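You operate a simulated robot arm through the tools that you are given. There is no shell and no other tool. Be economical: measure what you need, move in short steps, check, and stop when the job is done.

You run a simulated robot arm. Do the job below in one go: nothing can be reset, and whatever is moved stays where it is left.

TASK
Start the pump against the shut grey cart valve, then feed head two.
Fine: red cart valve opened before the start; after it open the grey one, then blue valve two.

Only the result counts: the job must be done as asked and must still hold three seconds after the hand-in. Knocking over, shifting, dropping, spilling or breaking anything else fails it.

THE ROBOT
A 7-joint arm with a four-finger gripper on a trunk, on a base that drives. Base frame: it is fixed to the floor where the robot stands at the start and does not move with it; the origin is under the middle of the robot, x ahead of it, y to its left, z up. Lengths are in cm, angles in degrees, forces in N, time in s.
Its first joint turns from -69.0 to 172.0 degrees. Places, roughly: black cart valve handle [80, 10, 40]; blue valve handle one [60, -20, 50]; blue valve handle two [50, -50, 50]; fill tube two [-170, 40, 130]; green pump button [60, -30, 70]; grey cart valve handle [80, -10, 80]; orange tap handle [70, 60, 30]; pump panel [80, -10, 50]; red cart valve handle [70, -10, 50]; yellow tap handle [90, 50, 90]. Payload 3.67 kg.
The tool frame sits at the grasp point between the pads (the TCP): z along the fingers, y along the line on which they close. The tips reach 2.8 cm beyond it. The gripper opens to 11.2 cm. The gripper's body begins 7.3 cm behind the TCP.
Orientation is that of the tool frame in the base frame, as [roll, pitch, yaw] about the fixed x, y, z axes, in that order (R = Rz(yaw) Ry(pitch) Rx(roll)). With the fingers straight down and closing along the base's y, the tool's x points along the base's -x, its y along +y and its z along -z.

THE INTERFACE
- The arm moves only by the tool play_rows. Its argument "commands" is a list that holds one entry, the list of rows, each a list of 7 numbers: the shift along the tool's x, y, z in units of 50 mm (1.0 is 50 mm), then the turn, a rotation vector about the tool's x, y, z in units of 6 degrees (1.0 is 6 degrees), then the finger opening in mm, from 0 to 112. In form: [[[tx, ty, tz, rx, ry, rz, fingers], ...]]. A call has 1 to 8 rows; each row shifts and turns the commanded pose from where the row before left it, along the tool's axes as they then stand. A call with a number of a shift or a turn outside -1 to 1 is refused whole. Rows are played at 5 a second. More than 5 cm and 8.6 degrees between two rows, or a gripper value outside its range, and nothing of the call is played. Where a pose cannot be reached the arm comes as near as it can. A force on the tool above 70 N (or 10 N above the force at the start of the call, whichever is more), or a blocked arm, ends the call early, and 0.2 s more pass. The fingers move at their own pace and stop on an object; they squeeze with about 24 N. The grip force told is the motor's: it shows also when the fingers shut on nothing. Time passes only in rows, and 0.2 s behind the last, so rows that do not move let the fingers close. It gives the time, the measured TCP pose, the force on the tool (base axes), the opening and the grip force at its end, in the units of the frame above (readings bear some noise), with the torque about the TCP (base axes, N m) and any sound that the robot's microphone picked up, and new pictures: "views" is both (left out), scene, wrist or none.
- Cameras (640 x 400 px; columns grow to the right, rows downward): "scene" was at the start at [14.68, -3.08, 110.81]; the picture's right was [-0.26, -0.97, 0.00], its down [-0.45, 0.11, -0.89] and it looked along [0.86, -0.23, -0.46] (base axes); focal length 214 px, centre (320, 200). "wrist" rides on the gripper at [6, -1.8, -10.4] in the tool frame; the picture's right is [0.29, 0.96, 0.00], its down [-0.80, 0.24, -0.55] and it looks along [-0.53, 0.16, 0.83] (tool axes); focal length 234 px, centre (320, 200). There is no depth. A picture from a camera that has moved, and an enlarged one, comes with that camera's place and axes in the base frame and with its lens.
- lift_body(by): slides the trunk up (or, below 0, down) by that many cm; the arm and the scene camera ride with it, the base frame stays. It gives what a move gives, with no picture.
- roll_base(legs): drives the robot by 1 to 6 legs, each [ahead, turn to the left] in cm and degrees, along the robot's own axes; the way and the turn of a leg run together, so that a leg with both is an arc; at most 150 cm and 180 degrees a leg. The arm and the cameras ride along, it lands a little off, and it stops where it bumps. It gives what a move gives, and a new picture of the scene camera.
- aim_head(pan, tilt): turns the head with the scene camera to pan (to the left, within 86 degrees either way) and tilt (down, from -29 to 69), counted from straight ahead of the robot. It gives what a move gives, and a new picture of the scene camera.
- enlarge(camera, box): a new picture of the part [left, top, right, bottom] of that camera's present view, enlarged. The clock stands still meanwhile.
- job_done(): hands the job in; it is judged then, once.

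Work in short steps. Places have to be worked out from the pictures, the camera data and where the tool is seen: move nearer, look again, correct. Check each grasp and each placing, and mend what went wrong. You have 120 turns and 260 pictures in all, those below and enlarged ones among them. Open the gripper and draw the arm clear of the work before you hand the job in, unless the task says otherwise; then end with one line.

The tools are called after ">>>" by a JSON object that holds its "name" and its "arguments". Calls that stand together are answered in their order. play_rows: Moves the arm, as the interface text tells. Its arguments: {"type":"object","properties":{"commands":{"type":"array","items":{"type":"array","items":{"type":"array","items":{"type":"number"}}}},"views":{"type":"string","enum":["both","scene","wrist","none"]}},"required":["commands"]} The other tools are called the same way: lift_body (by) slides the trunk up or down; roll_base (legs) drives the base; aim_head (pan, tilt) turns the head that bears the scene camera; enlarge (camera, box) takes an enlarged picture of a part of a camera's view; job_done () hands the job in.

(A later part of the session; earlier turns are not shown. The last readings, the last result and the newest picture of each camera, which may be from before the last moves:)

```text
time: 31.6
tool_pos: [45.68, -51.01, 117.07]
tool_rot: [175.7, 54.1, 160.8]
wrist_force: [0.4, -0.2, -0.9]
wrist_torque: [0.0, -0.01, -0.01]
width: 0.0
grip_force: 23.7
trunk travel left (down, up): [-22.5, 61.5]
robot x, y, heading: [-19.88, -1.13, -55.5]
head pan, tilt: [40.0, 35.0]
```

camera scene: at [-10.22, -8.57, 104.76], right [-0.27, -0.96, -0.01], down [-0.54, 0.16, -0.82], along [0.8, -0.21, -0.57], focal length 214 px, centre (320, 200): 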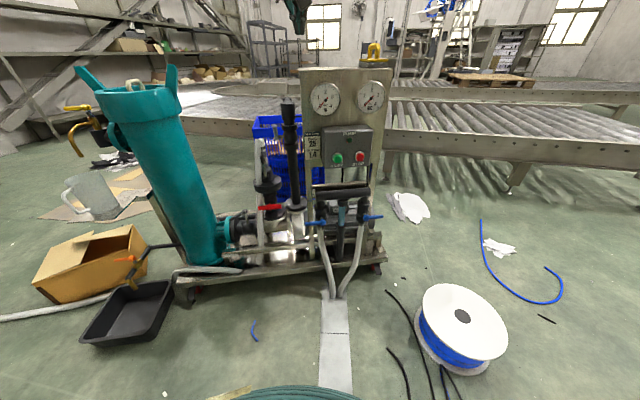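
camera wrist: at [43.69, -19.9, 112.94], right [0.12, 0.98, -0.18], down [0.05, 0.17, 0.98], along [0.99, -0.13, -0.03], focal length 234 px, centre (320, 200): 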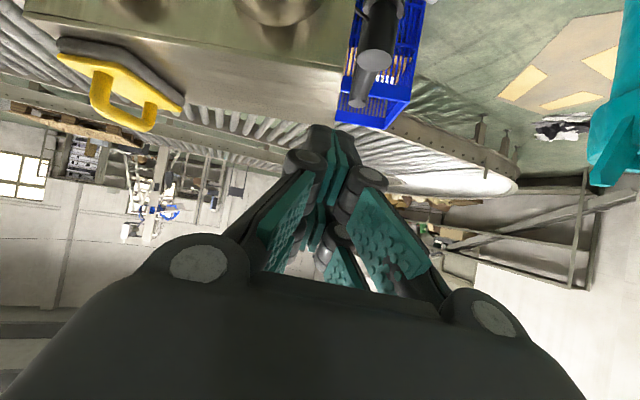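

Turning left 30° with the arm well above everything, then re-aiming the head.

>>> {"name": "roll_base", "arguments": {"legs": [[0, 28]]}}

>>> {"name": "aim_head", "arguments": {"pan": 25, "tilt": 35}}

```text
time: 33.4
tool_pos: [62.0, -12.88, 117.22]
tool_rot: [176.1, 54.1, -170.2]
wrist_force: [0.5, 1.5, -0.7]
wrist_torque: [-0.03, 0.0, -0.08]
width: 0.0
grip_force: 23.9
trunk travel left (down, up): [-22.5, 61.5]
robot x, y, heading: [-19.9, -0.73, -26.5]
head pan, tilt: [40.0, 35.0]
camera scene: at [-6.27, 0.11, 109.59], right [0.23, -0.97, 0.01], down [-0.56, -0.14, -0.81], along [0.79, 0.18, -0.58], focal length 214 px, centre (320, 200)
```

scene: 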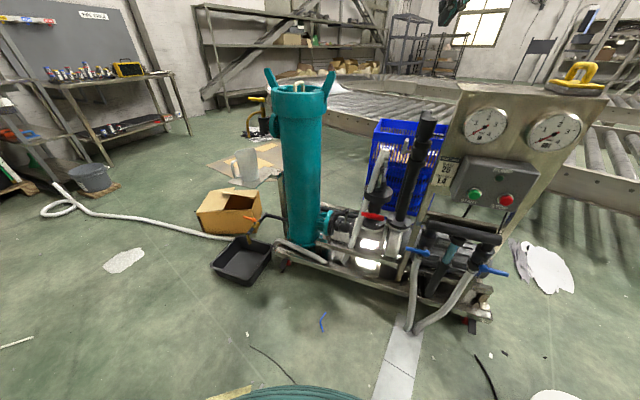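

```text
time: 34.2
tool_pos: [61.19, -14.36, 117.45]
tool_rot: [175.1, 54.5, -171.1]
wrist_force: [-0.4, -0.1, -0.3]
wrist_torque: [0.0, 0.01, -0.04]
width: 0.01
grip_force: 24.3
trunk travel left (down, up): [-22.5, 61.5]
robot x, y, heading: [-20.07, -1.02, -27.0]
head pan, tilt: [25.0, 35.0]
camera scene: at [-6.03, -2.34, 109.61], right [-0.03, -1.0, 0.01], down [-0.58, 0.01, -0.81], along [0.81, -0.03, -0.58], focal length 214 px, centre (320, 200)
```

scene: 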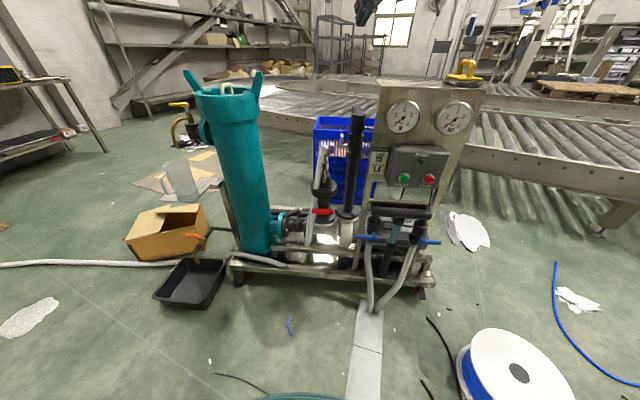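

Good: arm out of the head's way. I'll correct the tool yaw first.

>>> {"name": "play_rows", "arguments": {"commands": [[[0, 0, 0, 0.6, 0, 0.4, 0], [0, 0, 0, 0.6, 0, 0.4, 0], [0, 0, 0, 0.6, 0, 0.4, 0], [0, 0, 0, 0.6, 0, 0.4, 0], [0, 0, 0, 0.3, 0, 0, 0], [0, 0, 0, 0, 0, 0, 0]]], "views": "wrist"}}

```text
time: 35.6
tool_pos: [61.15, -14.52, 117.46]
tool_rot: [177.8, 53.8, 172.5]
wrist_force: [0.4, 0.4, 0.1]
wrist_torque: [0.0, 0.01, -0.04]
width: 0.02
grip_force: 24.0
trunk travel left (down, up): [-22.5, 61.5]
robot x, y, heading: [-20.01, -1.08, -26.9]
head pan, tilt: [25.0, 35.0]
camera wrist: at [49.26, -15.01, 118.72], right [-0.07, 0.97, -0.21], down [0.04, 0.22, 0.98], along [1.0, 0.06, -0.06], focal length 234 px, centre (320, 200)
```

wrist: 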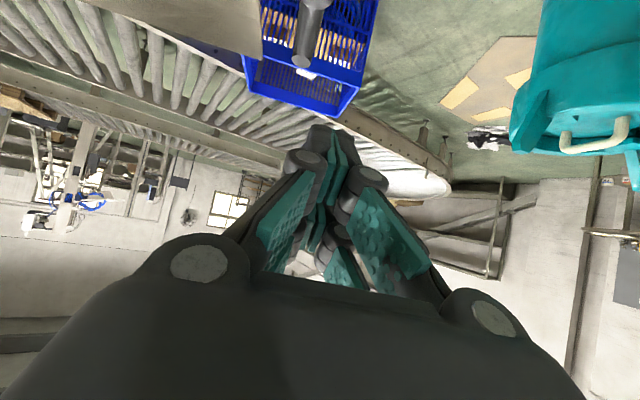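

Now approach above the grey handle.

>>> {"name": "play_rows", "arguments": {"commands": [[[0.44, 0.06, 0.84, 0, 0, 0, 0], [0.44, 0.06, 0.84, 0, 0, 0, 0], [0.44, 0.06, 0.84, 0, 0, 0, 0], [0.44, 0.06, 0.84, 0, 0, 0, 0], [0.44, 0.06, 0.84, 0, 0, 0, 0], [0.44, 0.06, 0.84, 0, 0, 0, 0], [0, 0, 0, 0, 0, 0, 0]]], "views": "both"}}

>>> {"name": "enlarge", "arguments": {"camera": "scene", "box": [310, 70, 410, 150]}}

```text
time: 37.4
tool_pos: [72.19, -20.75, 99.5]
tool_rot: [167.5, 56.9, 161.1]
wrist_force: [-2.3, -1.0, 0.9]
wrist_torque: [0.04, -0.01, 0.11]
width: 0.03
grip_force: 23.5
trunk travel left (down, up): [-22.5, 61.5]
robot x, y, heading: [-19.82, -0.84, -26.9]
head pan, tilt: [25.0, 35.0]
stopped in row 7: the arm was blocked; the commanded pose is now the measured one
camera scene: at [-6.24, -2.71, 109.65], right [-0.03, -1.0, 0.01], down [-0.58, 0.01, -0.82], along [0.81, -0.03, -0.58], focal length 214 px, centre (320, 200)
camera wrist: at [60.2, -20.71, 99.8], right [-0.01, 0.99, -0.13], down [-0.02, 0.13, 0.99], along [1.0, 0.02, 0.02], focal length 234 px, centre (320, 200)
```

scene: 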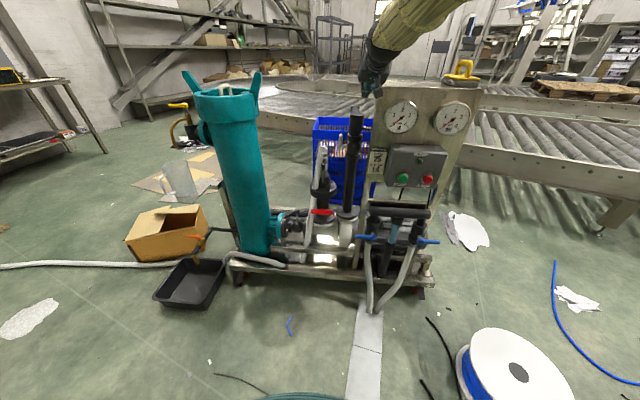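
wrist: 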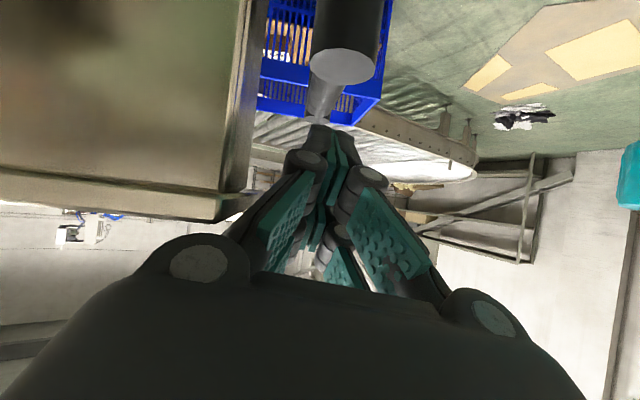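

```text
5.00 times, centred on (360, 110) of scene
camera zoom: at [-6.24, -2.71, 109.65], right [-0.03, -1.0, 0.01], down [-0.58, 0.01, -0.82], along [0.81, -0.03, -0.58], focal length 1072 px, centre (120, 650)
```

zoom: 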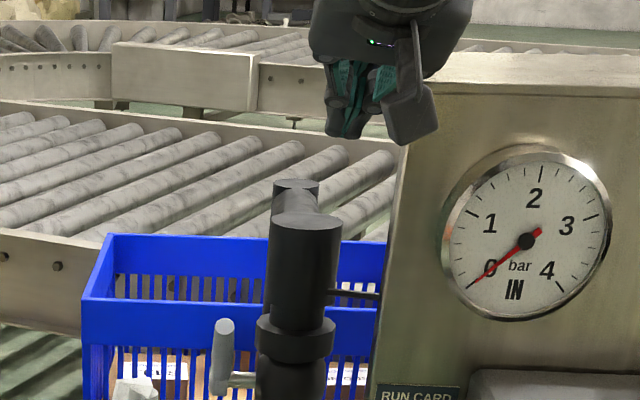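

The forearm comes from the right over the panel corner and gets blocked. I'll lift clear, then relocate the robot about 18 cm to the left so the arm approaches past the panel's free side.

>>> {"name": "lift_body", "arguments": {"by": 18}}

>>> {"name": "enlarge", "arguments": {"camera": "scene", "box": [280, 40, 520, 260]}}

```text
time: 39.4
tool_pos: [72.53, -20.09, 117.18]
tool_rot: [167.8, 56.7, 161.7]
wrist_force: [0.7, 0.2, -0.6]
wrist_torque: [0.0, 0.01, 0.0]
width: 0.01
grip_force: 23.7
trunk travel left (down, up): [-40.5, 43.5]
robot x, y, heading: [-19.84, -0.9, -26.9]
head pan, tilt: [25.0, 35.0]
```

```text
1.82 times, centred on (400, 150) of scene
camera zoom: at [-5.93, -2.34, 127.6], right [-0.03, -1.0, 0.01], down [-0.58, 0.01, -0.81], along [0.81, -0.03, -0.58], focal length 390 px, centre (174, 291)
```

zoom: 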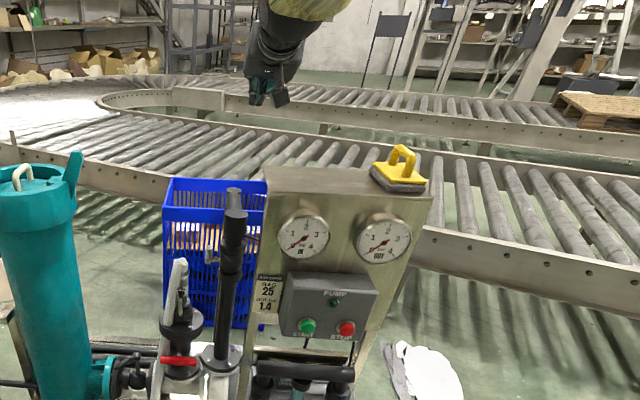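

All is intact. Driving back, turning, ahead, and turning again to end near (-11,17), heading about -28°.

>>> {"name": "roll_base", "arguments": {"legs": [[-38, 0], [0, 27], [43, 0], [0, -28]]}}

>>> {"name": "aim_head", "arguments": {"pan": 15, "tilt": 38}}

```text
time: 46.8
tool_pos: [81.64, -4.68, 117.46]
tool_rot: [167.0, 56.8, 160.0]
wrist_force: [0.5, -0.1, 0.9]
wrist_torque: [-0.01, -0.02, 0.01]
width: 0.01
grip_force: 25.0
trunk travel left (down, up): [-40.5, 43.5]
robot x, y, heading: [-10.2, 16.41, -27.8]
head pan, tilt: [25.0, 35.0]
camera scene: at [2.73, 13.44, 127.51], right [-0.05, -1.0, 0.0], down [-0.57, 0.03, -0.82], along [0.82, -0.04, -0.57], focal length 214 px, centre (320, 200)
```

scene: 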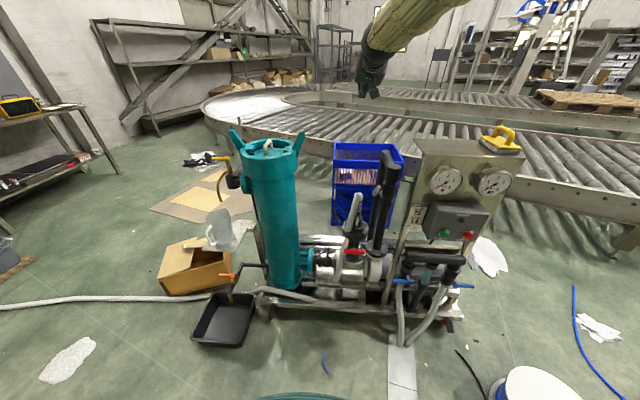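

```text
time: 47.5
tool_pos: [81.64, -4.64, 117.52]
tool_rot: [166.9, 56.8, 159.8]
wrist_force: [0.1, 0.1, 0.5]
wrist_torque: [0.01, 0.0, -0.03]
width: 0.01
grip_force: 24.2
trunk travel left (down, up): [-40.5, 43.5]
robot x, y, heading: [-10.46, 16.62, -27.5]
head pan, tilt: [15.0, 38.0]
camera scene: at [2.37, 11.99, 127.05], right [-0.22, -0.98, 0.0], down [-0.6, 0.14, -0.79], along [0.77, -0.17, -0.62], focal length 214 px, centre (320, 200)
```

scene: 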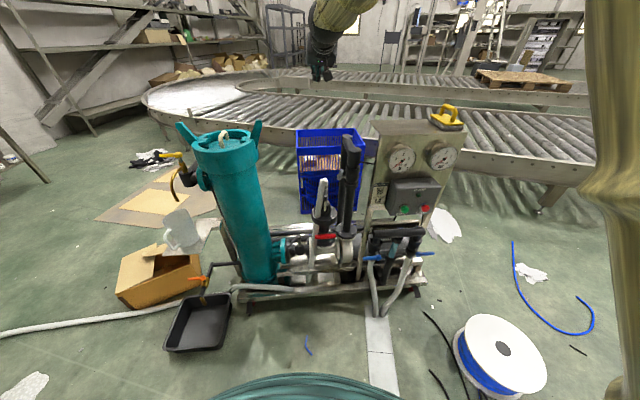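

Scene OK. Bring the tool toward the spot above the grey handle, in steps.

>>> {"name": "play_rows", "arguments": {"commands": [[[0.63, -0.41, 0.16, 0.1, 0.1, -0.5, 0], [0.63, -0.41, 0.16, 0.1, 0.1, -0.5, 0], [0.63, -0.41, 0.16, 0, 0, 0, 0], [0.63, -0.41, 0.16, 0, 0, 0, 0], [0.63, -0.41, 0.16, 0, 0, 0, 0], [0.63, -0.41, 0.16, 0, 0, 0, 0], [0, 0, 0, 0, 0, 0, 0]]], "views": "both"}}

>>> {"name": "enlarge", "arguments": {"camera": "scene", "box": [280, 70, 440, 170]}}

```text
time: 49.1
tool_pos: [73.9, -14.96, 98.22]
tool_rot: [177.6, 56.5, 171.1]
wrist_force: [0.2, -0.1, 0.3]
wrist_torque: [0.0, 0.0, 0.01]
width: 0.0
grip_force: 24.1
trunk travel left (down, up): [-40.5, 43.5]
robot x, y, heading: [-10.53, 16.36, -27.6]
head pan, tilt: [15.0, 38.0]
camera scene: at [2.36, 11.99, 127.05], right [-0.22, -0.98, 0.0], down [-0.6, 0.14, -0.79], along [0.77, -0.17, -0.62], focal length 214 px, centre (320, 200)
camera wrist: at [61.88, -15.32, 98.96], right [-0.04, 0.98, -0.22], down [0.01, 0.22, 0.98], along [1.0, 0.04, -0.01], focal length 234 px, centre (320, 200)
```

scene: 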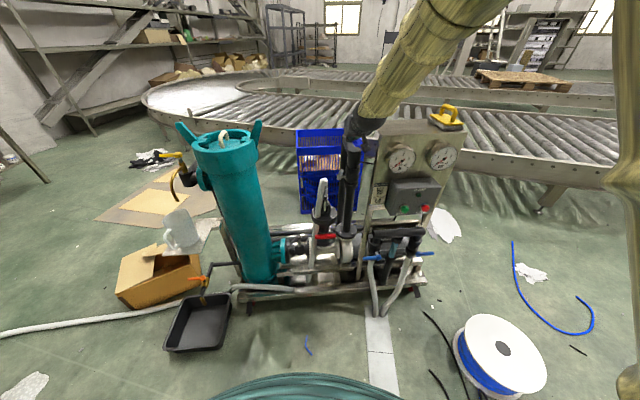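
wrist: 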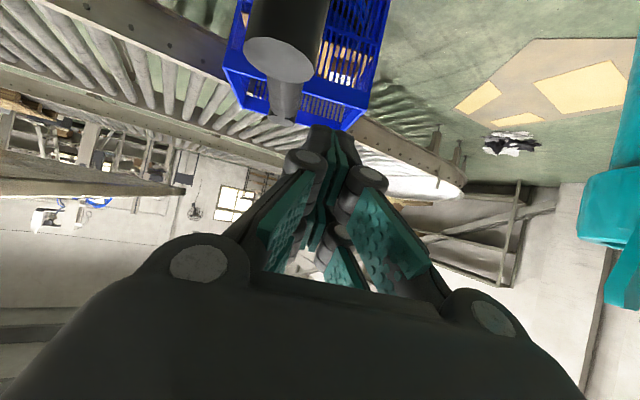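

```text
4.00 times, centred on (360, 120) of scene
camera zoom: at [2.36, 11.99, 127.05], right [-0.22, -0.98, 0.0], down [-0.6, 0.14, -0.79], along [0.77, -0.17, -0.62], focal length 858 px, centre (160, 520)
```

zoom: 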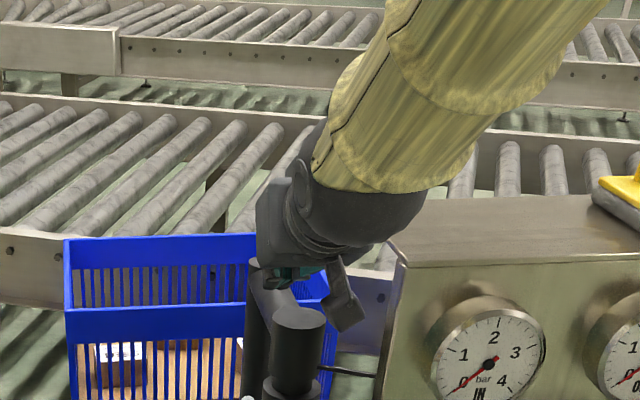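

The approach works but the forearm gets close to the panel corner. Making the tool steeper will raise the wrist before I descend.

>>> {"name": "play_rows", "arguments": {"commands": [[[0, 0.06, 0, 0, 1, 0, 0], [0, 0.06, 0, 0, 1, 0, 0], [0, 0.06, 0, 0, 1, 0, 0], [0, 0.06, 0, 0, 1, 0, 0], [0, 0.05, 0, 0, 1, 0, 0], [0, 0.05, 0, 0, 1, 0, 0], [0, 0, 0, 0, 0, 0, 0]]], "views": "both"}}

>>> {"name": "enlarge", "arguments": {"camera": "scene", "box": [280, 70, 440, 170]}}

```text
time: 50.7
tool_pos: [74.13, -13.35, 98.4]
tool_rot: [178.4, 20.5, 172.7]
wrist_force: [0.6, 0.3, 0.9]
wrist_torque: [0.05, 0.01, -0.01]
width: 0.0
grip_force: 23.9
trunk travel left (down, up): [-40.5, 43.5]
robot x, y, heading: [-10.34, 16.56, -27.5]
head pan, tilt: [15.0, 38.0]
camera scene: at [2.35, 11.98, 127.05], right [-0.22, -0.98, 0.0], down [-0.6, 0.14, -0.79], along [0.77, -0.17, -0.62], focal length 214 px, centre (320, 200)
camera wrist: at [64.85, -14.13, 106.12], right [-0.15, 0.99, -0.08], down [0.58, 0.15, 0.8], along [0.8, 0.08, -0.59], focal length 234 px, centre (320, 200)
```

scene: 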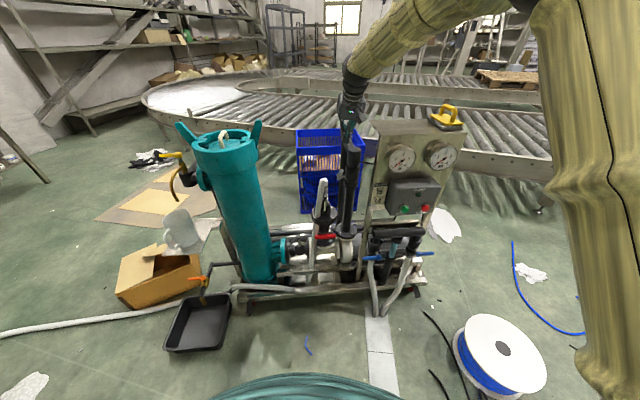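
wrist: 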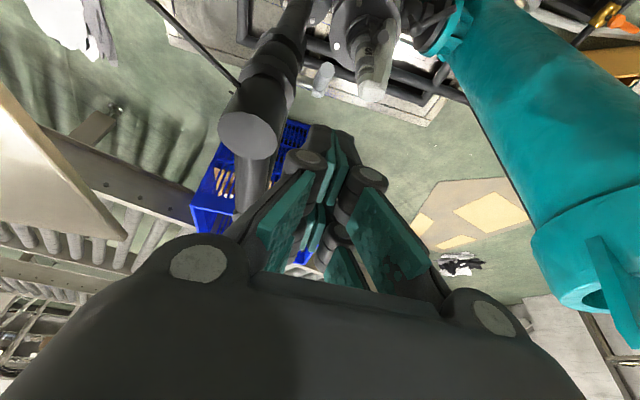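

```text
4.00 times, centred on (360, 120) of scene
camera zoom: at [2.35, 11.98, 127.05], right [-0.22, -0.98, 0.0], down [-0.6, 0.14, -0.79], along [0.77, -0.17, -0.62], focal length 858 px, centre (160, 520)
```

zoom: 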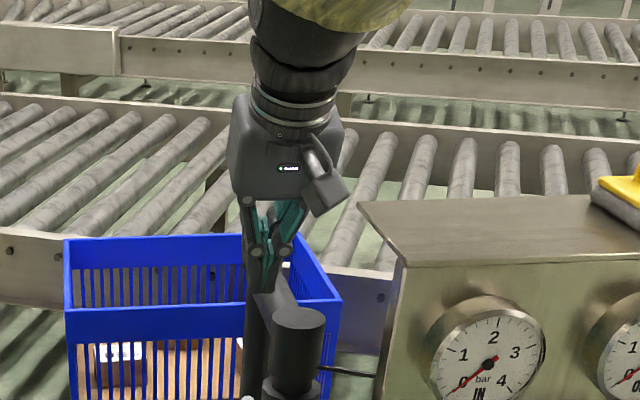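

Now a good, clear configuration. One small pitch row and a descent to just above the lever.

>>> {"name": "play_rows", "arguments": {"commands": [[[0, 0, 0, 0, -1, 0, 0], [0.39, -0.02, 0.92, 0, 0, 0, 0], [0.39, -0.02, 0.92, 0, 0, 0, 0], [0, 0, 0, 0, 0, 0, 0]]], "views": "both"}}

>>> {"name": "enlarge", "arguments": {"camera": "scene", "box": [300, 100, 400, 180]}}

```text
time: 51.7
tool_pos: [74.86, -13.28, 88.34]
tool_rot: [178.6, 26.5, 172.6]
wrist_force: [-0.8, 0.8, 0.8]
wrist_torque: [0.0, -0.01, -0.02]
width: 0.0
grip_force: 24.0
trunk travel left (down, up): [-40.5, 43.5]
robot x, y, heading: [-10.73, 16.24, -27.8]
head pan, tilt: [15.0, 38.0]
camera scene: at [2.33, 11.99, 127.06], right [-0.22, -0.98, 0.0], down [-0.6, 0.14, -0.79], along [0.77, -0.17, -0.62], focal length 214 px, centre (320, 200)
camera wrist: at [64.72, -14.04, 94.94], right [-0.14, 0.98, -0.11], down [0.49, 0.16, 0.86], along [0.86, 0.07, -0.5], focal length 234 px, centre (320, 200)
```

scene: 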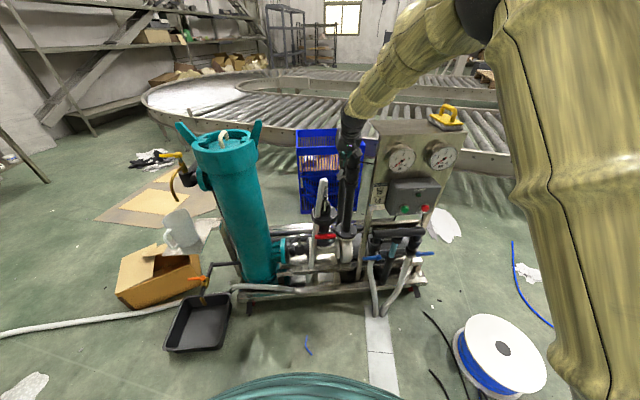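
wrist: 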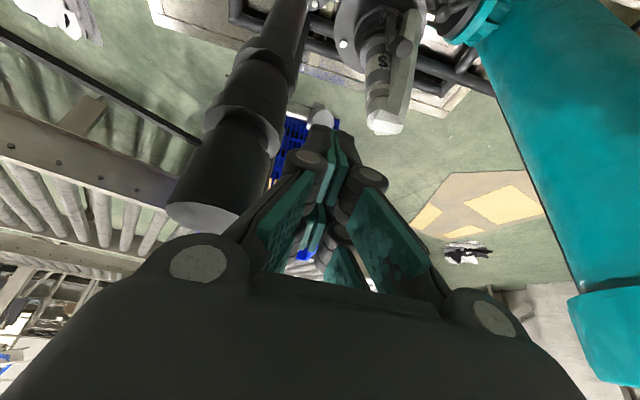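

```text
5.00 times, centred on (350, 140) of scene
camera zoom: at [2.33, 11.99, 127.06], right [-0.22, -0.98, 0.0], down [-0.6, 0.14, -0.79], along [0.77, -0.17, -0.62], focal length 1072 px, centre (170, 500)
```

zoom: 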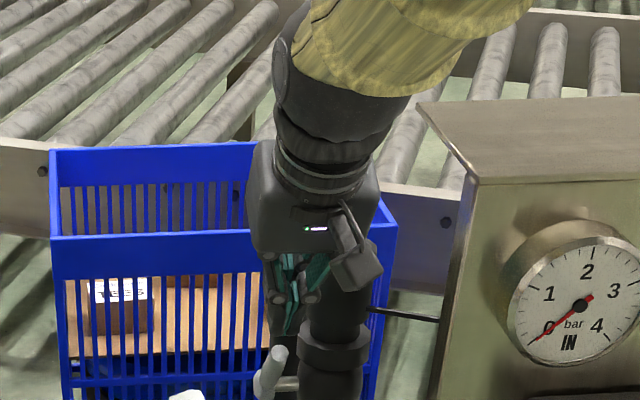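

The fingertip is right above the lever tip. Pressing down in small steps.

>>> {"name": "play_rows", "arguments": {"commands": [[[0.134, 0, 0.268, 0, 0, 0, 0], [0.134, 0, 0.268, 0, 0, 0, 0], [0.134, 0, 0.268, 0, 0, 0, 0], [0.134, 0, 0.268, 0, 0, 0, 0], [0, 0, 0, 0, 0, 0, 0]]], "views": "both"}}

>>> {"name": "enlarge", "arguments": {"camera": "scene", "box": [310, 130, 390, 200]}}

```text
time: 52.7
tool_pos: [74.36, -13.36, 84.26]
tool_rot: [178.6, 27.4, 172.4]
wrist_force: [-35.8, 8.8, 41.3]
wrist_torque: [-0.13, 0.43, 0.04]
width: 0.0
grip_force: 23.9
trunk travel left (down, up): [-40.5, 43.5]
robot x, y, heading: [-10.39, 16.56, -28.0]
head pan, tilt: [15.0, 38.0]
stopped in row 4: the force on the tool passed its limit at 80 N (the readings are from after the stop); the commanded pose is now the measured one
camera scene: at [1.66, 12.2, 127.19], right [-0.22, -0.98, 0.0], down [-0.6, 0.14, -0.79], along [0.77, -0.18, -0.61], focal length 214 px, centre (320, 200)
camera wrist: at [64.22, -13.91, 90.84], right [-0.14, 0.98, -0.11], down [0.48, 0.16, 0.86], along [0.87, 0.07, -0.49], focal length 234 px, centre (320, 200)
```

scene: 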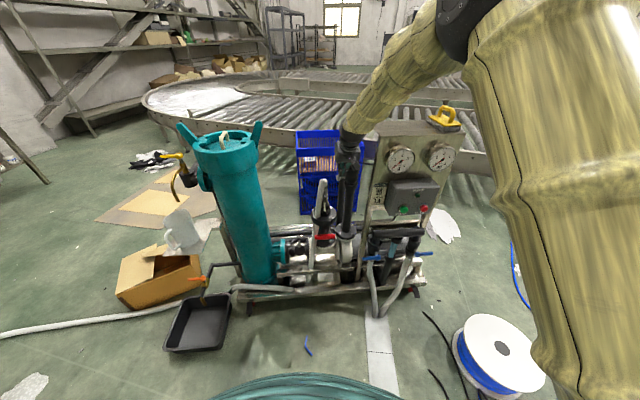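
wrist: 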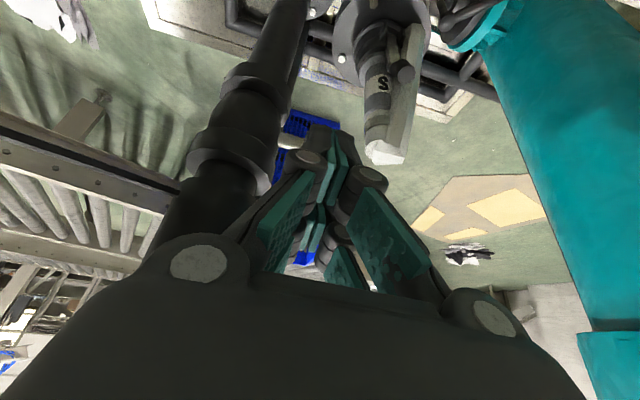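

```text
5.71 times, centred on (350, 165) of scene
camera zoom: at [1.66, 12.2, 127.19], right [-0.22, -0.98, 0.0], down [-0.6, 0.14, -0.79], along [0.77, -0.18, -0.61], focal length 1226 px, centre (149, 400)
```

zoom: 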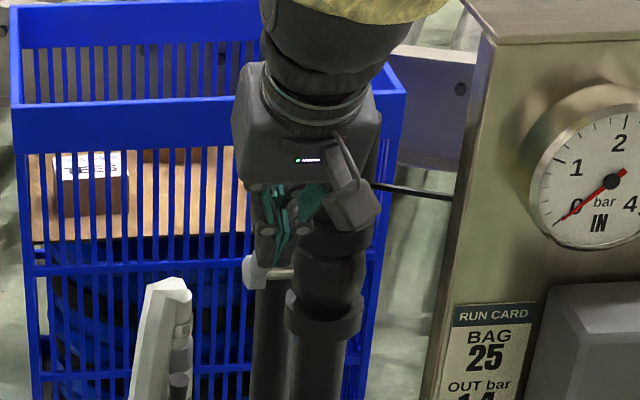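

The force pointed along the lever axis, so I pressed on its end cap. I'll raise and look, then press further back on the lever's upper face.

>>> {"name": "play_rows", "arguments": {"commands": [[[-0.3, 0, -0.6, 0, 0, 0, 0], [-0.3, 0, -0.6, 0, 0, 0, 0], [0, 0, 0, 0, 0, 0, 0]]], "views": "wrist"}}

>>> {"name": "enlarge", "arguments": {"camera": "scene", "box": [310, 110, 390, 180]}}

>>> {"name": "enlarge", "arguments": {"camera": "wrist", "box": [260, 60, 380, 160]}}

```text
time: 53.5
tool_pos: [74.73, -13.42, 90.13]
tool_rot: [178.5, 26.7, 172.3]
wrist_force: [0.1, -0.5, 0.9]
wrist_torque: [0.04, -0.03, -0.01]
width: 0.0
grip_force: 24.6
trunk travel left (down, up): [-40.5, 43.5]
robot x, y, heading: [-10.27, 16.24, -27.8]
head pan, tilt: [15.0, 38.0]
camera wrist: at [64.64, -14.04, 96.74], right [-0.14, 0.98, -0.11], down [0.49, 0.16, 0.86], along [0.86, 0.07, -0.5], focal length 234 px, centre (320, 200)
```

wrist: 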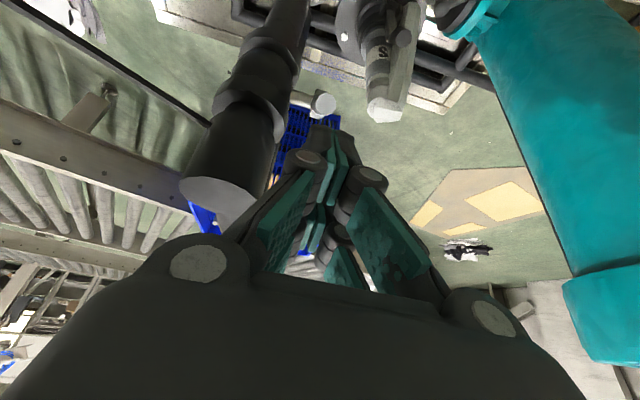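

```text
5.71 times, centred on (350, 145) of scene
camera zoom: at [2.29, 11.99, 127.04], right [-0.22, -0.98, 0.0], down [-0.6, 0.14, -0.79], along [0.77, -0.17, -0.62], focal length 1226 px, centre (149, 514)
```

zoom: 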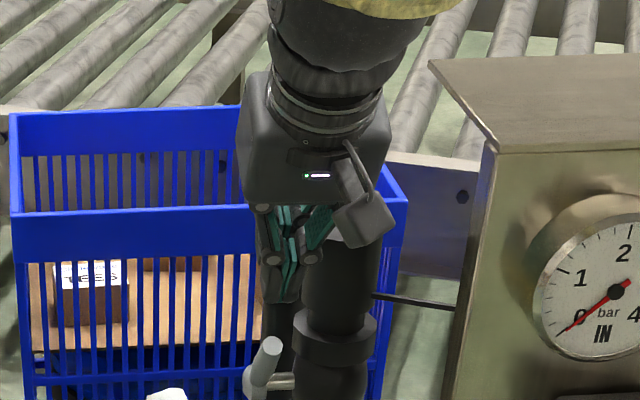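

```text
4.00 times, centred on (320, 110) of wrist
camera zoom: at [64.64, -14.04, 96.74], right [-0.14, 0.98, -0.11], down [0.49, 0.16, 0.86], along [0.86, 0.07, -0.5], focal length 937 px, centre (320, 560)
```

zoom: 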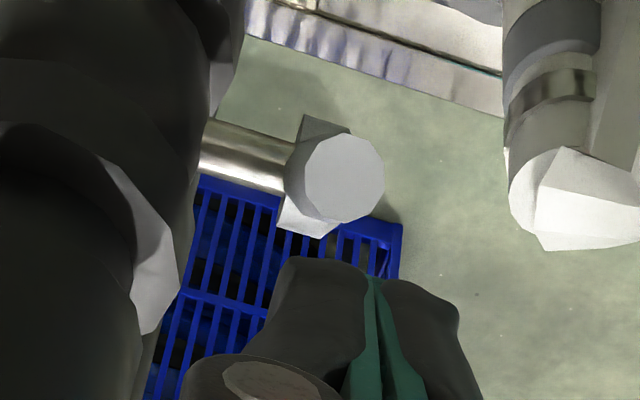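

The lever sits at about 52° elevation, unmoved. I'll move the fingertip behind its upper face.

>>> {"name": "play_rows", "arguments": {"commands": [[[-0.62, 0.16, 0.31, 0, 0, 0, 0], [0.227, 0, 0.456, 0, 0, 0, 0], [0.227, 0, 0.456, 0, 0, 0, 0], [0, 0, 0, 0, 0, 0, 0]]], "views": "wrist"}}

>>> {"name": "enlarge", "arguments": {"camera": "scene", "box": [310, 120, 390, 190]}}

>>> {"name": "enlarge", "arguments": {"camera": "wrist", "box": [260, 60, 380, 160]}}

```text
time: 54.5
tool_pos: [78.23, -13.06, 85.0]
tool_rot: [178.5, 26.7, 172.3]
wrist_force: [-0.2, 0.0, 0.0]
wrist_torque: [0.01, -0.02, 0.01]
width: 0.0
grip_force: 23.5
trunk travel left (down, up): [-40.5, 43.5]
robot x, y, heading: [-10.58, 16.24, -27.6]
head pan, tilt: [15.0, 38.0]
camera wrist: at [68.25, -13.67, 91.64], right [-0.14, 0.98, -0.11], down [0.49, 0.16, 0.86], along [0.86, 0.07, -0.5], focal length 234 px, centre (320, 200)
```

wrist: 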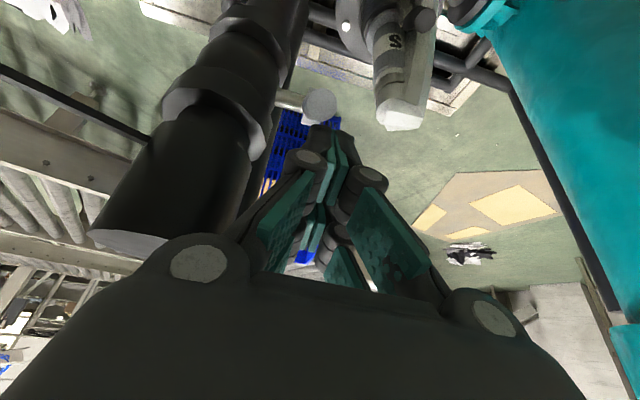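

```text
5.71 times, centred on (350, 155) of scene
camera zoom: at [2.34, 11.98, 127.05], right [-0.22, -0.98, 0.0], down [-0.6, 0.14, -0.79], along [0.77, -0.17, -0.62], focal length 1226 px, centre (149, 457)
```

zoom: 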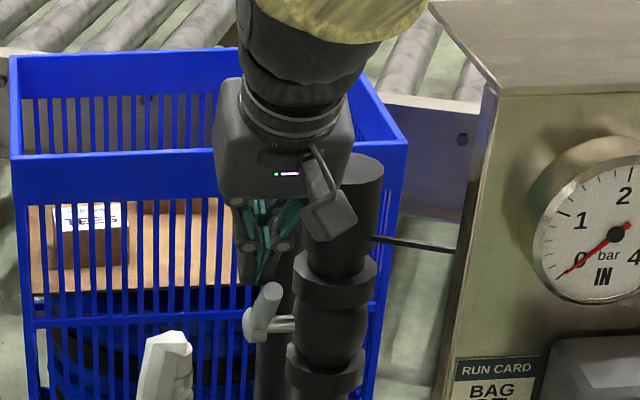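

```text
4.00 times, centred on (320, 110) of wrist
camera zoom: at [68.25, -13.67, 91.64], right [-0.14, 0.98, -0.11], down [0.49, 0.16, 0.86], along [0.86, 0.07, -0.5], focal length 937 px, centre (320, 560)
```

zoom: 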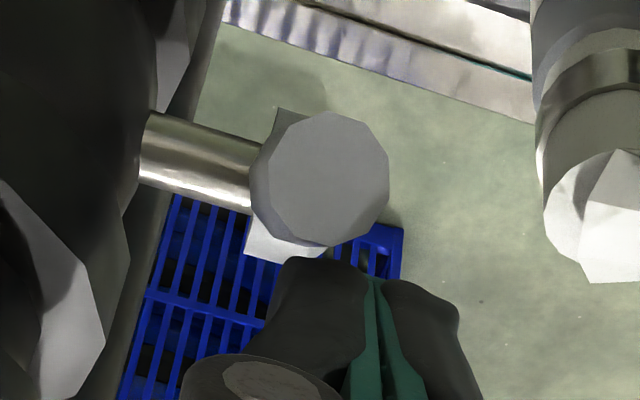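

The fingertip is now behind the lever's cap. I push it toward the robot and down along its arc.

>>> {"name": "play_rows", "arguments": {"commands": [[[0.209, -0.1, 0.063, 0, 0, 0, 0], [0.338, -0.03, 0.055, 0, 0, 0, 0], [0.293, -0.03, 0.099, 0, 0, 0, 0], [0.258, -0.02, 0.206, 0, 0, 0, 0], [0.196, -0.02, 0.215, 0, 0, 0, 0], [0, 0, 0, 0, 0, 0, 0]]], "views": "wrist"}}

>>> {"name": "enlarge", "arguments": {"camera": "scene", "box": [310, 120, 390, 190]}}

>>> {"name": "enlarge", "arguments": {"camera": "wrist", "box": [260, 60, 380, 160]}}

```text
time: 55.9
tool_pos: [73.83, -13.3, 79.83]
tool_rot: [178.5, 27.1, 172.3]
wrist_force: [-5.1, 2.0, 33.8]
wrist_torque: [0.1, 0.51, -0.05]
width: 0.0
grip_force: 24.2
trunk travel left (down, up): [-40.5, 43.5]
robot x, y, heading: [-10.29, 16.4, -27.9]
head pan, tilt: [15.0, 38.0]
camera wrist: at [63.76, -13.95, 86.35], right [-0.14, 0.98, -0.11], down [0.48, 0.16, 0.86], along [0.87, 0.07, -0.49], focal length 234 px, centre (320, 200)
```

wrist: 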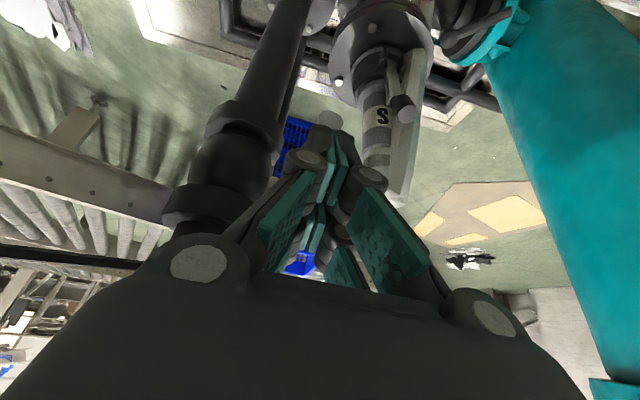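

```text
5.71 times, centred on (350, 155) of scene
camera zoom: at [2.02, 12.09, 127.13], right [-0.22, -0.98, 0.0], down [-0.6, 0.14, -0.79], along [0.77, -0.17, -0.61], focal length 1226 px, centre (149, 457)
```

zoom: 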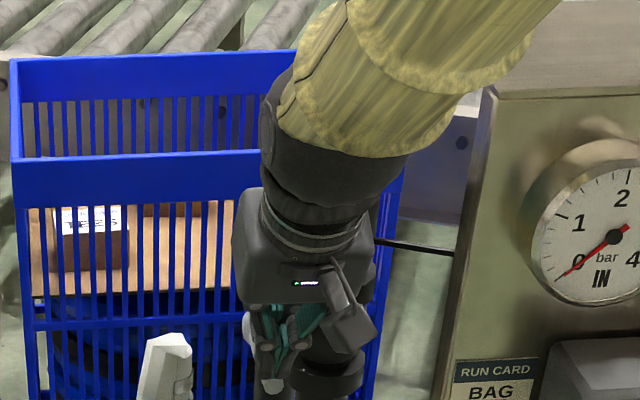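

```text
4.00 times, centred on (320, 110) of wrist
camera zoom: at [63.76, -13.95, 86.35], right [-0.14, 0.98, -0.11], down [0.48, 0.16, 0.86], along [0.87, 0.07, -0.49], focal length 937 px, centre (320, 560)
```

zoom: 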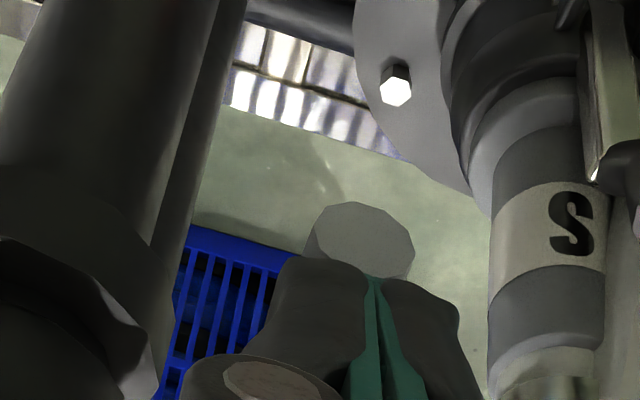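

The lever has rotated down with the push. A little more pressure down, to make sure it's at its stop.

>>> {"name": "play_rows", "arguments": {"commands": [[[0.07, 0, 0.13, 0, 0, 0, 0], [0.07, 0, 0.13, 0, 0, 0, 0], [0.07, 0, 0.13, 0, 0, 0, 0], [0, 0, 0, 0, 0, 0, 0]]], "views": "none"}}

```text
time: 56.4
tool_pos: [73.94, -13.48, 79.74]
tool_rot: [178.6, 27.8, 172.2]
wrist_force: [-26.9, 8.0, 44.1]
wrist_torque: [0.25, 1.41, 0.15]
width: 0.59
grip_force: 35.5
trunk travel left (down, up): [-40.5, 43.5]
robot x, y, heading: [-10.38, 16.1, -27.9]
head pan, tilt: [15.0, 38.0]
stopped in row 2: the force on the tool passed its limit at 74 N (the readings are from after the stop); the commanded pose is now the measured one
```

It's at its stop now. I'll raise and check its attitude.

>>> {"name": "play_rows", "arguments": {"commands": [[[-0.4, 0.0, -0.8, 0, 0, 0, 0], [-0.4, 0.0, -0.8, 0, 0, 0, 0], [-0.4, 0.0, -0.8, 0, 0, 0, 0], [0.5, 0.3, -0.2, 0, 0, 0, 0], [0.6, 0.5, -0.3, 0, 0, 0, 0], [0.6, 0.5, -0.3, 0, 0, 0, 0], [0, 0, 0, 0, 0, 0, 0]]], "views": "both"}}

>>> {"name": "enlarge", "arguments": {"camera": "scene", "box": [310, 140, 370, 190]}}

```text
time: 58.0
tool_pos: [65.26, -6.3, 92.15]
tool_rot: [178.2, 27.4, 172.0]
wrist_force: [0.7, -0.5, 0.6]
wrist_torque: [-0.03, 0.0, -0.04]
width: 0.02
grip_force: 35.6
trunk travel left (down, up): [-40.5, 43.5]
robot x, y, heading: [-10.47, 16.68, -27.6]
head pan, tilt: [15.0, 38.0]
camera scene: at [2.34, 11.95, 127.04], right [-0.22, -0.98, 0.0], down [-0.6, 0.14, -0.79], along [0.77, -0.17, -0.62], focal length 214 px, centre (320, 200)
camera wrist: at [55.22, -6.95, 98.6], right [-0.13, 0.99, -0.11], down [0.48, 0.16, 0.87], along [0.87, 0.06, -0.49], focal length 234 px, centre (320, 200)
```

scene: 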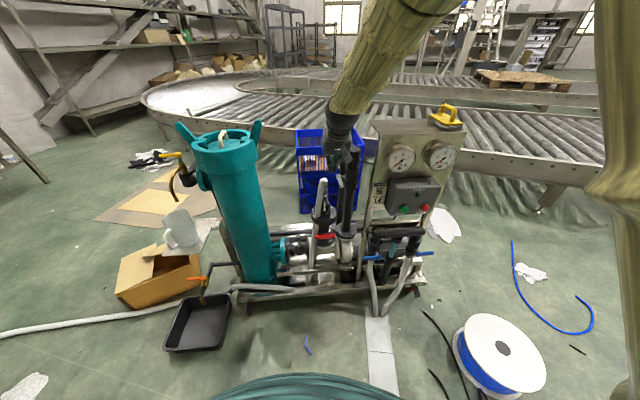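
wrist: 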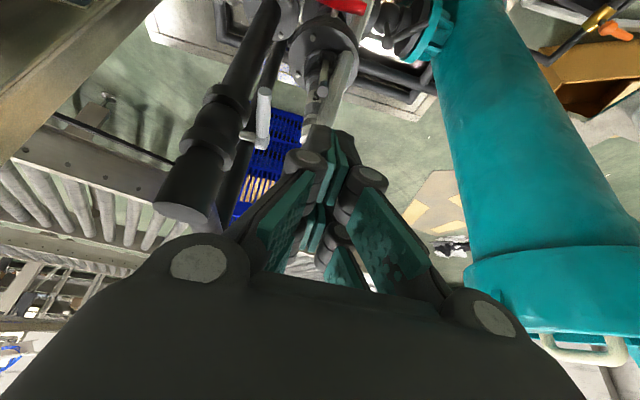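

```text
8.00 times, centred on (340, 165) of scene
camera zoom: at [2.34, 11.95, 127.04], right [-0.22, -0.98, 0.0], down [-0.6, 0.14, -0.79], along [0.77, -0.17, -0.62], focal length 1716 px, centre (160, 480)
```

zoom: 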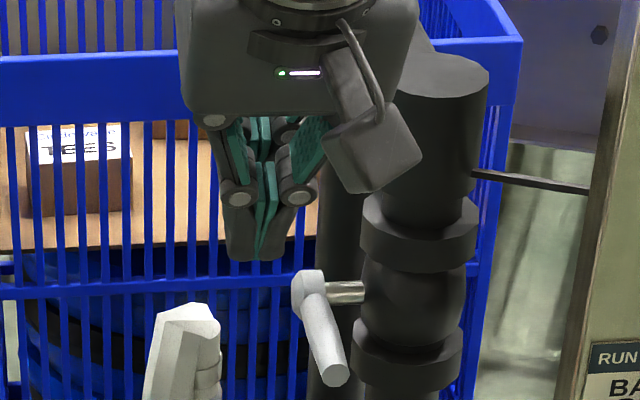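

The grey lever is now horizontal (tip ≈(74,-14,75)), so shut. Next the red bar: back off a bit and lower the trunk.

>>> {"name": "play_rows", "arguments": {"commands": [[[0.9, 0, -0.44, 0, 0, 0, 0], [0.9, 0, -0.44, 0, 0, 0, 0], [0, 0, 0, 0, -1, 0, 0], [0, 0, 0, 0, -1, 0, 0], [0, 0, 0, 0, -1, 0, 0], [0, 0, 0, 0, 0, 0, 0]]], "views": "none"}}

>>> {"name": "lift_body", "arguments": {"by": -25}}

>>> {"name": "enlarge", "arguments": {"camera": "scene", "box": [240, 120, 440, 270]}}

>>> {"name": "enlarge", "arguments": {"camera": "wrist", "box": [0, 0, 640, 400]}}

```text
time: 59.4
tool_pos: [55.34, -4.98, 91.83]
tool_rot: [178.0, 45.1, 171.4]
wrist_force: [-0.3, -0.9, 0.2]
wrist_torque: [-0.01, 0.0, -0.04]
width: 0.0
grip_force: 35.5
trunk travel left (down, up): [-40.5, 43.5]
robot x, y, heading: [-10.51, 16.23, -28.0]
head pan, tilt: [15.0, 38.0]
```

```text
time: 62.0
tool_pos: [55.33, -4.9, 66.96]
tool_rot: [178.1, 45.3, 171.7]
wrist_force: [0.1, 0.9, -0.1]
wrist_torque: [0.0, 0.01, 0.0]
width: 0.0
grip_force: 35.7
trunk travel left (down, up): [-15.5, 68.5]
robot x, y, heading: [-10.18, 16.13, -27.8]
head pan, tilt: [15.0, 38.0]
```

```text
2.67 times, centred on (340, 195) of scene
camera zoom: at [2.32, 12.49, 101.85], right [-0.16, -0.99, 0.0], down [-0.63, 0.1, -0.77], along [0.76, -0.13, -0.63], focal length 572 px, centre (267, 213)
```

zoom: 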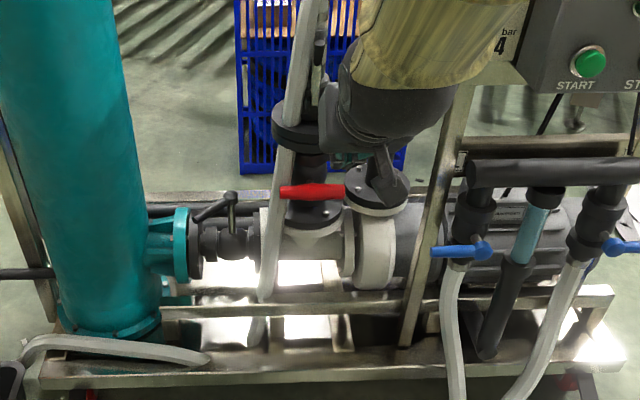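

```text
1.00 times, centred on (320, 200) of wrist (not enlarged: the box is as wide or as high as the picture)
camera zoom: at [43.77, -5.32, 69.95], right [-0.08, 0.98, -0.18], down [0.19, 0.2, 0.96], along [0.98, 0.04, -0.2], focal length 234 px, centre (320, 200)
```

zoom: 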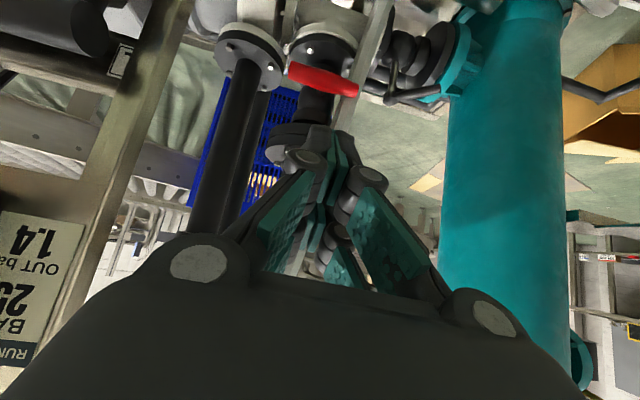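

I'll zoom on the red bar and its surroundings to plan the push path.

>>> {"name": "enlarge", "arguments": {"camera": "wrist", "box": [240, 0, 420, 160]}}

>>> {"name": "enlarge", "arguments": {"camera": "scene", "box": [300, 150, 400, 230]}}

```text
2.50 times, centred on (330, 80) of wrist
camera zoom: at [43.77, -5.32, 69.95], right [-0.08, 0.98, -0.18], down [0.19, 0.2, 0.96], along [0.98, 0.04, -0.2], focal length 585 px, centre (295, 500)
```

zoom: 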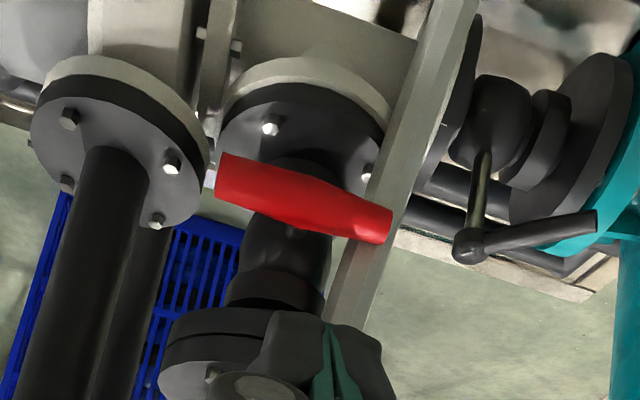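

```text
5.00 times, centred on (350, 190) of scene
camera zoom: at [2.32, 12.49, 101.85], right [-0.16, -0.99, 0.0], down [-0.63, 0.1, -0.77], along [0.76, -0.13, -0.63], focal length 1072 px, centre (170, 250)
```

zoom: 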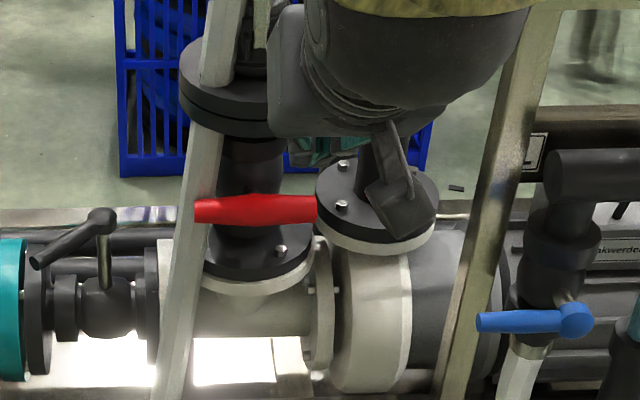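

Red bar centre ≈(73.8,-7,46.4), flange front behind it at x≈77, hose behind its +y end at x≈77. Grey opened counter-clockwise seen from outside, so I'll try counter-clockwise on red: pushing its +y end down. Approach above it.

>>> {"name": "play_rows", "arguments": {"commands": [[[-0.016, 0.144, 0.858, 0, 0, 0, 0], [-0.016, 0.144, 0.858, 0, 0, 0, 0], [-0.016, 0.144, 0.858, 0, 0, 0, 0], [-0.016, 0.144, 0.858, 0, 0, 0, 0], [-0.016, 0.144, 0.858, 0, 0, 0, 0], [0, 0, 0, 0, 0, 0, 0]]], "views": "wrist"}}

>>> {"name": "enlarge", "arguments": {"camera": "wrist", "box": [240, 20, 420, 180]}}

>>> {"name": "enlarge", "arguments": {"camera": "scene", "box": [290, 150, 390, 230]}}

```text
time: 63.0
tool_pos: [68.42, -8.06, 62.38]
tool_rot: [168.3, 48.5, 160.4]
wrist_force: [0.0, 0.6, 2.0]
wrist_torque: [0.01, 0.05, -0.02]
width: 0.0
grip_force: 35.9
trunk travel left (down, up): [-15.5, 68.5]
robot x, y, heading: [-10.44, 16.31, -27.7]
head pan, tilt: [15.0, 38.0]
stopped in row 5: the arm was blocked; the commanded pose is now the measured one
camera wrist: at [56.47, -7.93, 64.43], right [0.0, 1.0, -0.09], down [0.12, 0.09, 0.99], along [0.99, -0.01, -0.12], focal length 234 px, centre (320, 200)
```

wrist: 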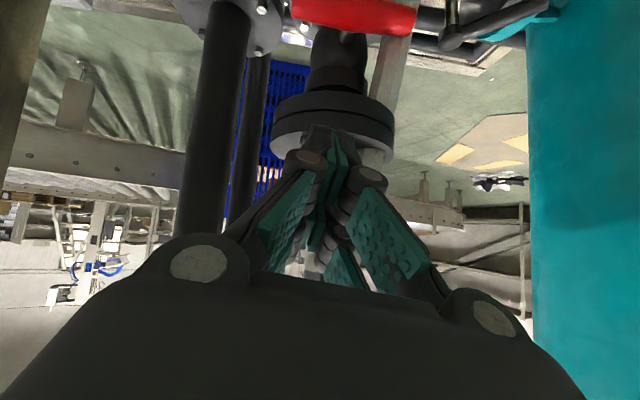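

```text
2.50 times, centred on (330, 100) of wrist
camera zoom: at [56.47, -7.93, 64.43], right [0.0, 1.0, -0.09], down [0.12, 0.09, 0.99], along [0.99, -0.01, -0.12], focal length 585 px, centre (295, 450)
```

zoom: 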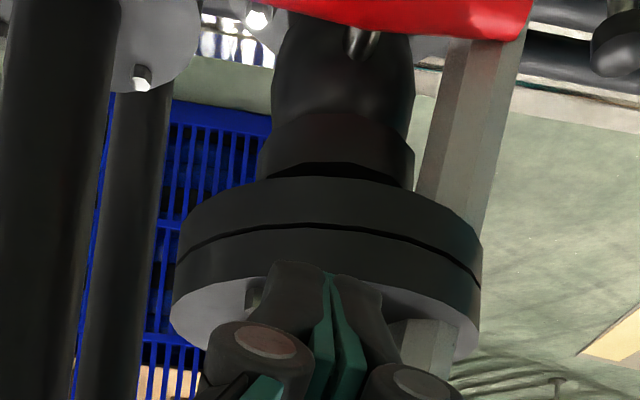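

```text
5.00 times, centred on (340, 190) of scene
camera zoom: at [2.16, 12.04, 102.07], right [-0.22, -0.98, 0.0], down [-0.6, 0.14, -0.79], along [0.77, -0.18, -0.61], focal length 1072 px, centre (220, 250)
```

zoom: 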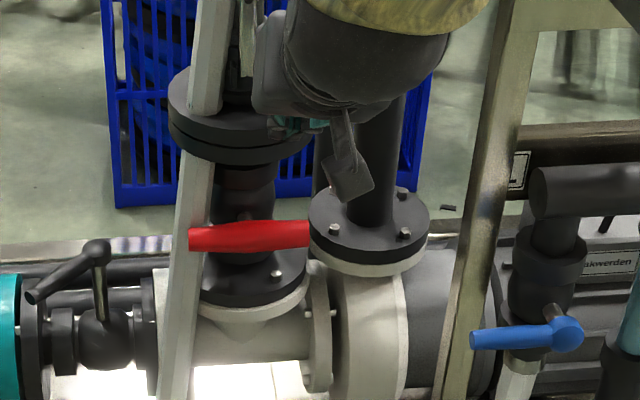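

The arm got blocked — the head was being deflected by the arm. I'll back the base 12 cm and turn the head further left.

>>> {"name": "roll_base", "arguments": {"legs": [[-12, 0]]}}

>>> {"name": "aim_head", "arguments": {"pan": 35, "tilt": 38}}

```text
time: 64.2
tool_pos: [57.86, -2.52, 62.08]
tool_rot: [168.3, 48.1, 160.5]
wrist_force: [0.8, 0.2, 0.0]
wrist_torque: [-0.02, 0.0, -0.03]
width: 0.0
grip_force: 35.9
trunk travel left (down, up): [-15.5, 68.5]
robot x, y, heading: [-21.05, 22.12, -27.5]
head pan, tilt: [15.0, 38.0]
camera scene: at [-8.23, 17.54, 102.05], right [-0.22, -0.97, 0.0], down [-0.6, 0.14, -0.79], along [0.77, -0.17, -0.62], focal length 214 px, centre (320, 200)
```

scene: 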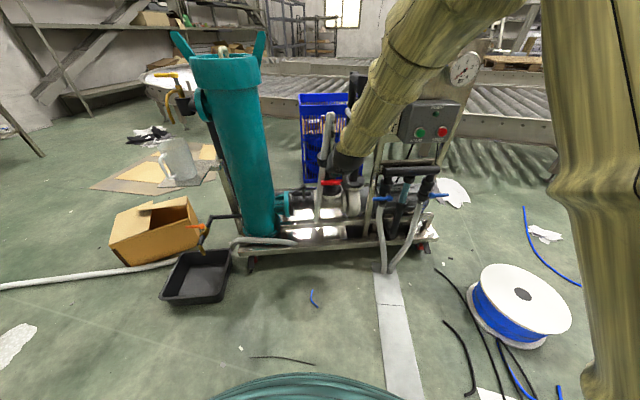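

```text
time: 65.1
tool_pos: [57.83, -2.6, 62.12]
tool_rot: [168.4, 48.2, 160.4]
wrist_force: [-0.6, -0.7, -0.1]
wrist_torque: [-0.02, 0.0, 0.04]
width: 0.0
grip_force: 35.4
trunk travel left (down, up): [-15.5, 68.5]
robot x, y, heading: [-20.9, 22.12, -27.6]
head pan, tilt: [35.0, 38.0]
camera scene: at [-8.1, 20.54, 102.05], right [0.12, -0.99, 0.0], down [-0.61, -0.08, -0.79], along [0.78, 0.1, -0.62], focal length 214 px, centre (320, 200)
```

scene: 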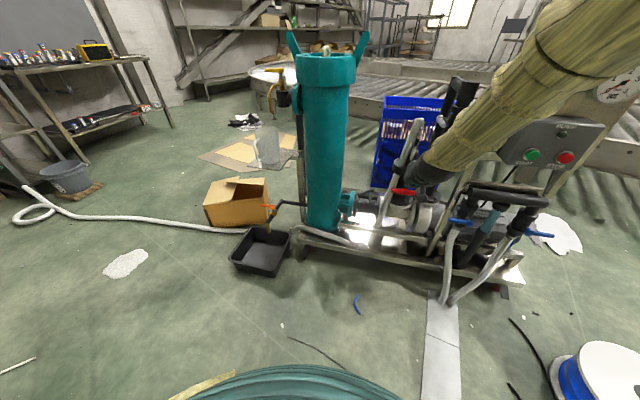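

Better view. Correct the tool's yaw/roll first and see whether the arm is free now.

>>> {"name": "play_rows", "arguments": {"commands": [[[0, 0, 0, 0.15, 0.12, -0.6, 0], [0, 0, 0, 0.15, 0.12, -0.6, 0], [0, 0, 0, 0, 0, 0, 0]]], "views": "none"}}

```text
time: 65.9
tool_pos: [57.71, -4.34, 63.12]
tool_rot: [175.1, 48.0, 167.6]
wrist_force: [0.1, 0.8, 0.1]
wrist_torque: [-0.01, -0.03, -0.02]
width: 0.0
grip_force: 35.6
trunk travel left (down, up): [-15.5, 68.5]
robot x, y, heading: [-21.03, 21.98, -27.7]
head pan, tilt: [35.0, 38.0]
```

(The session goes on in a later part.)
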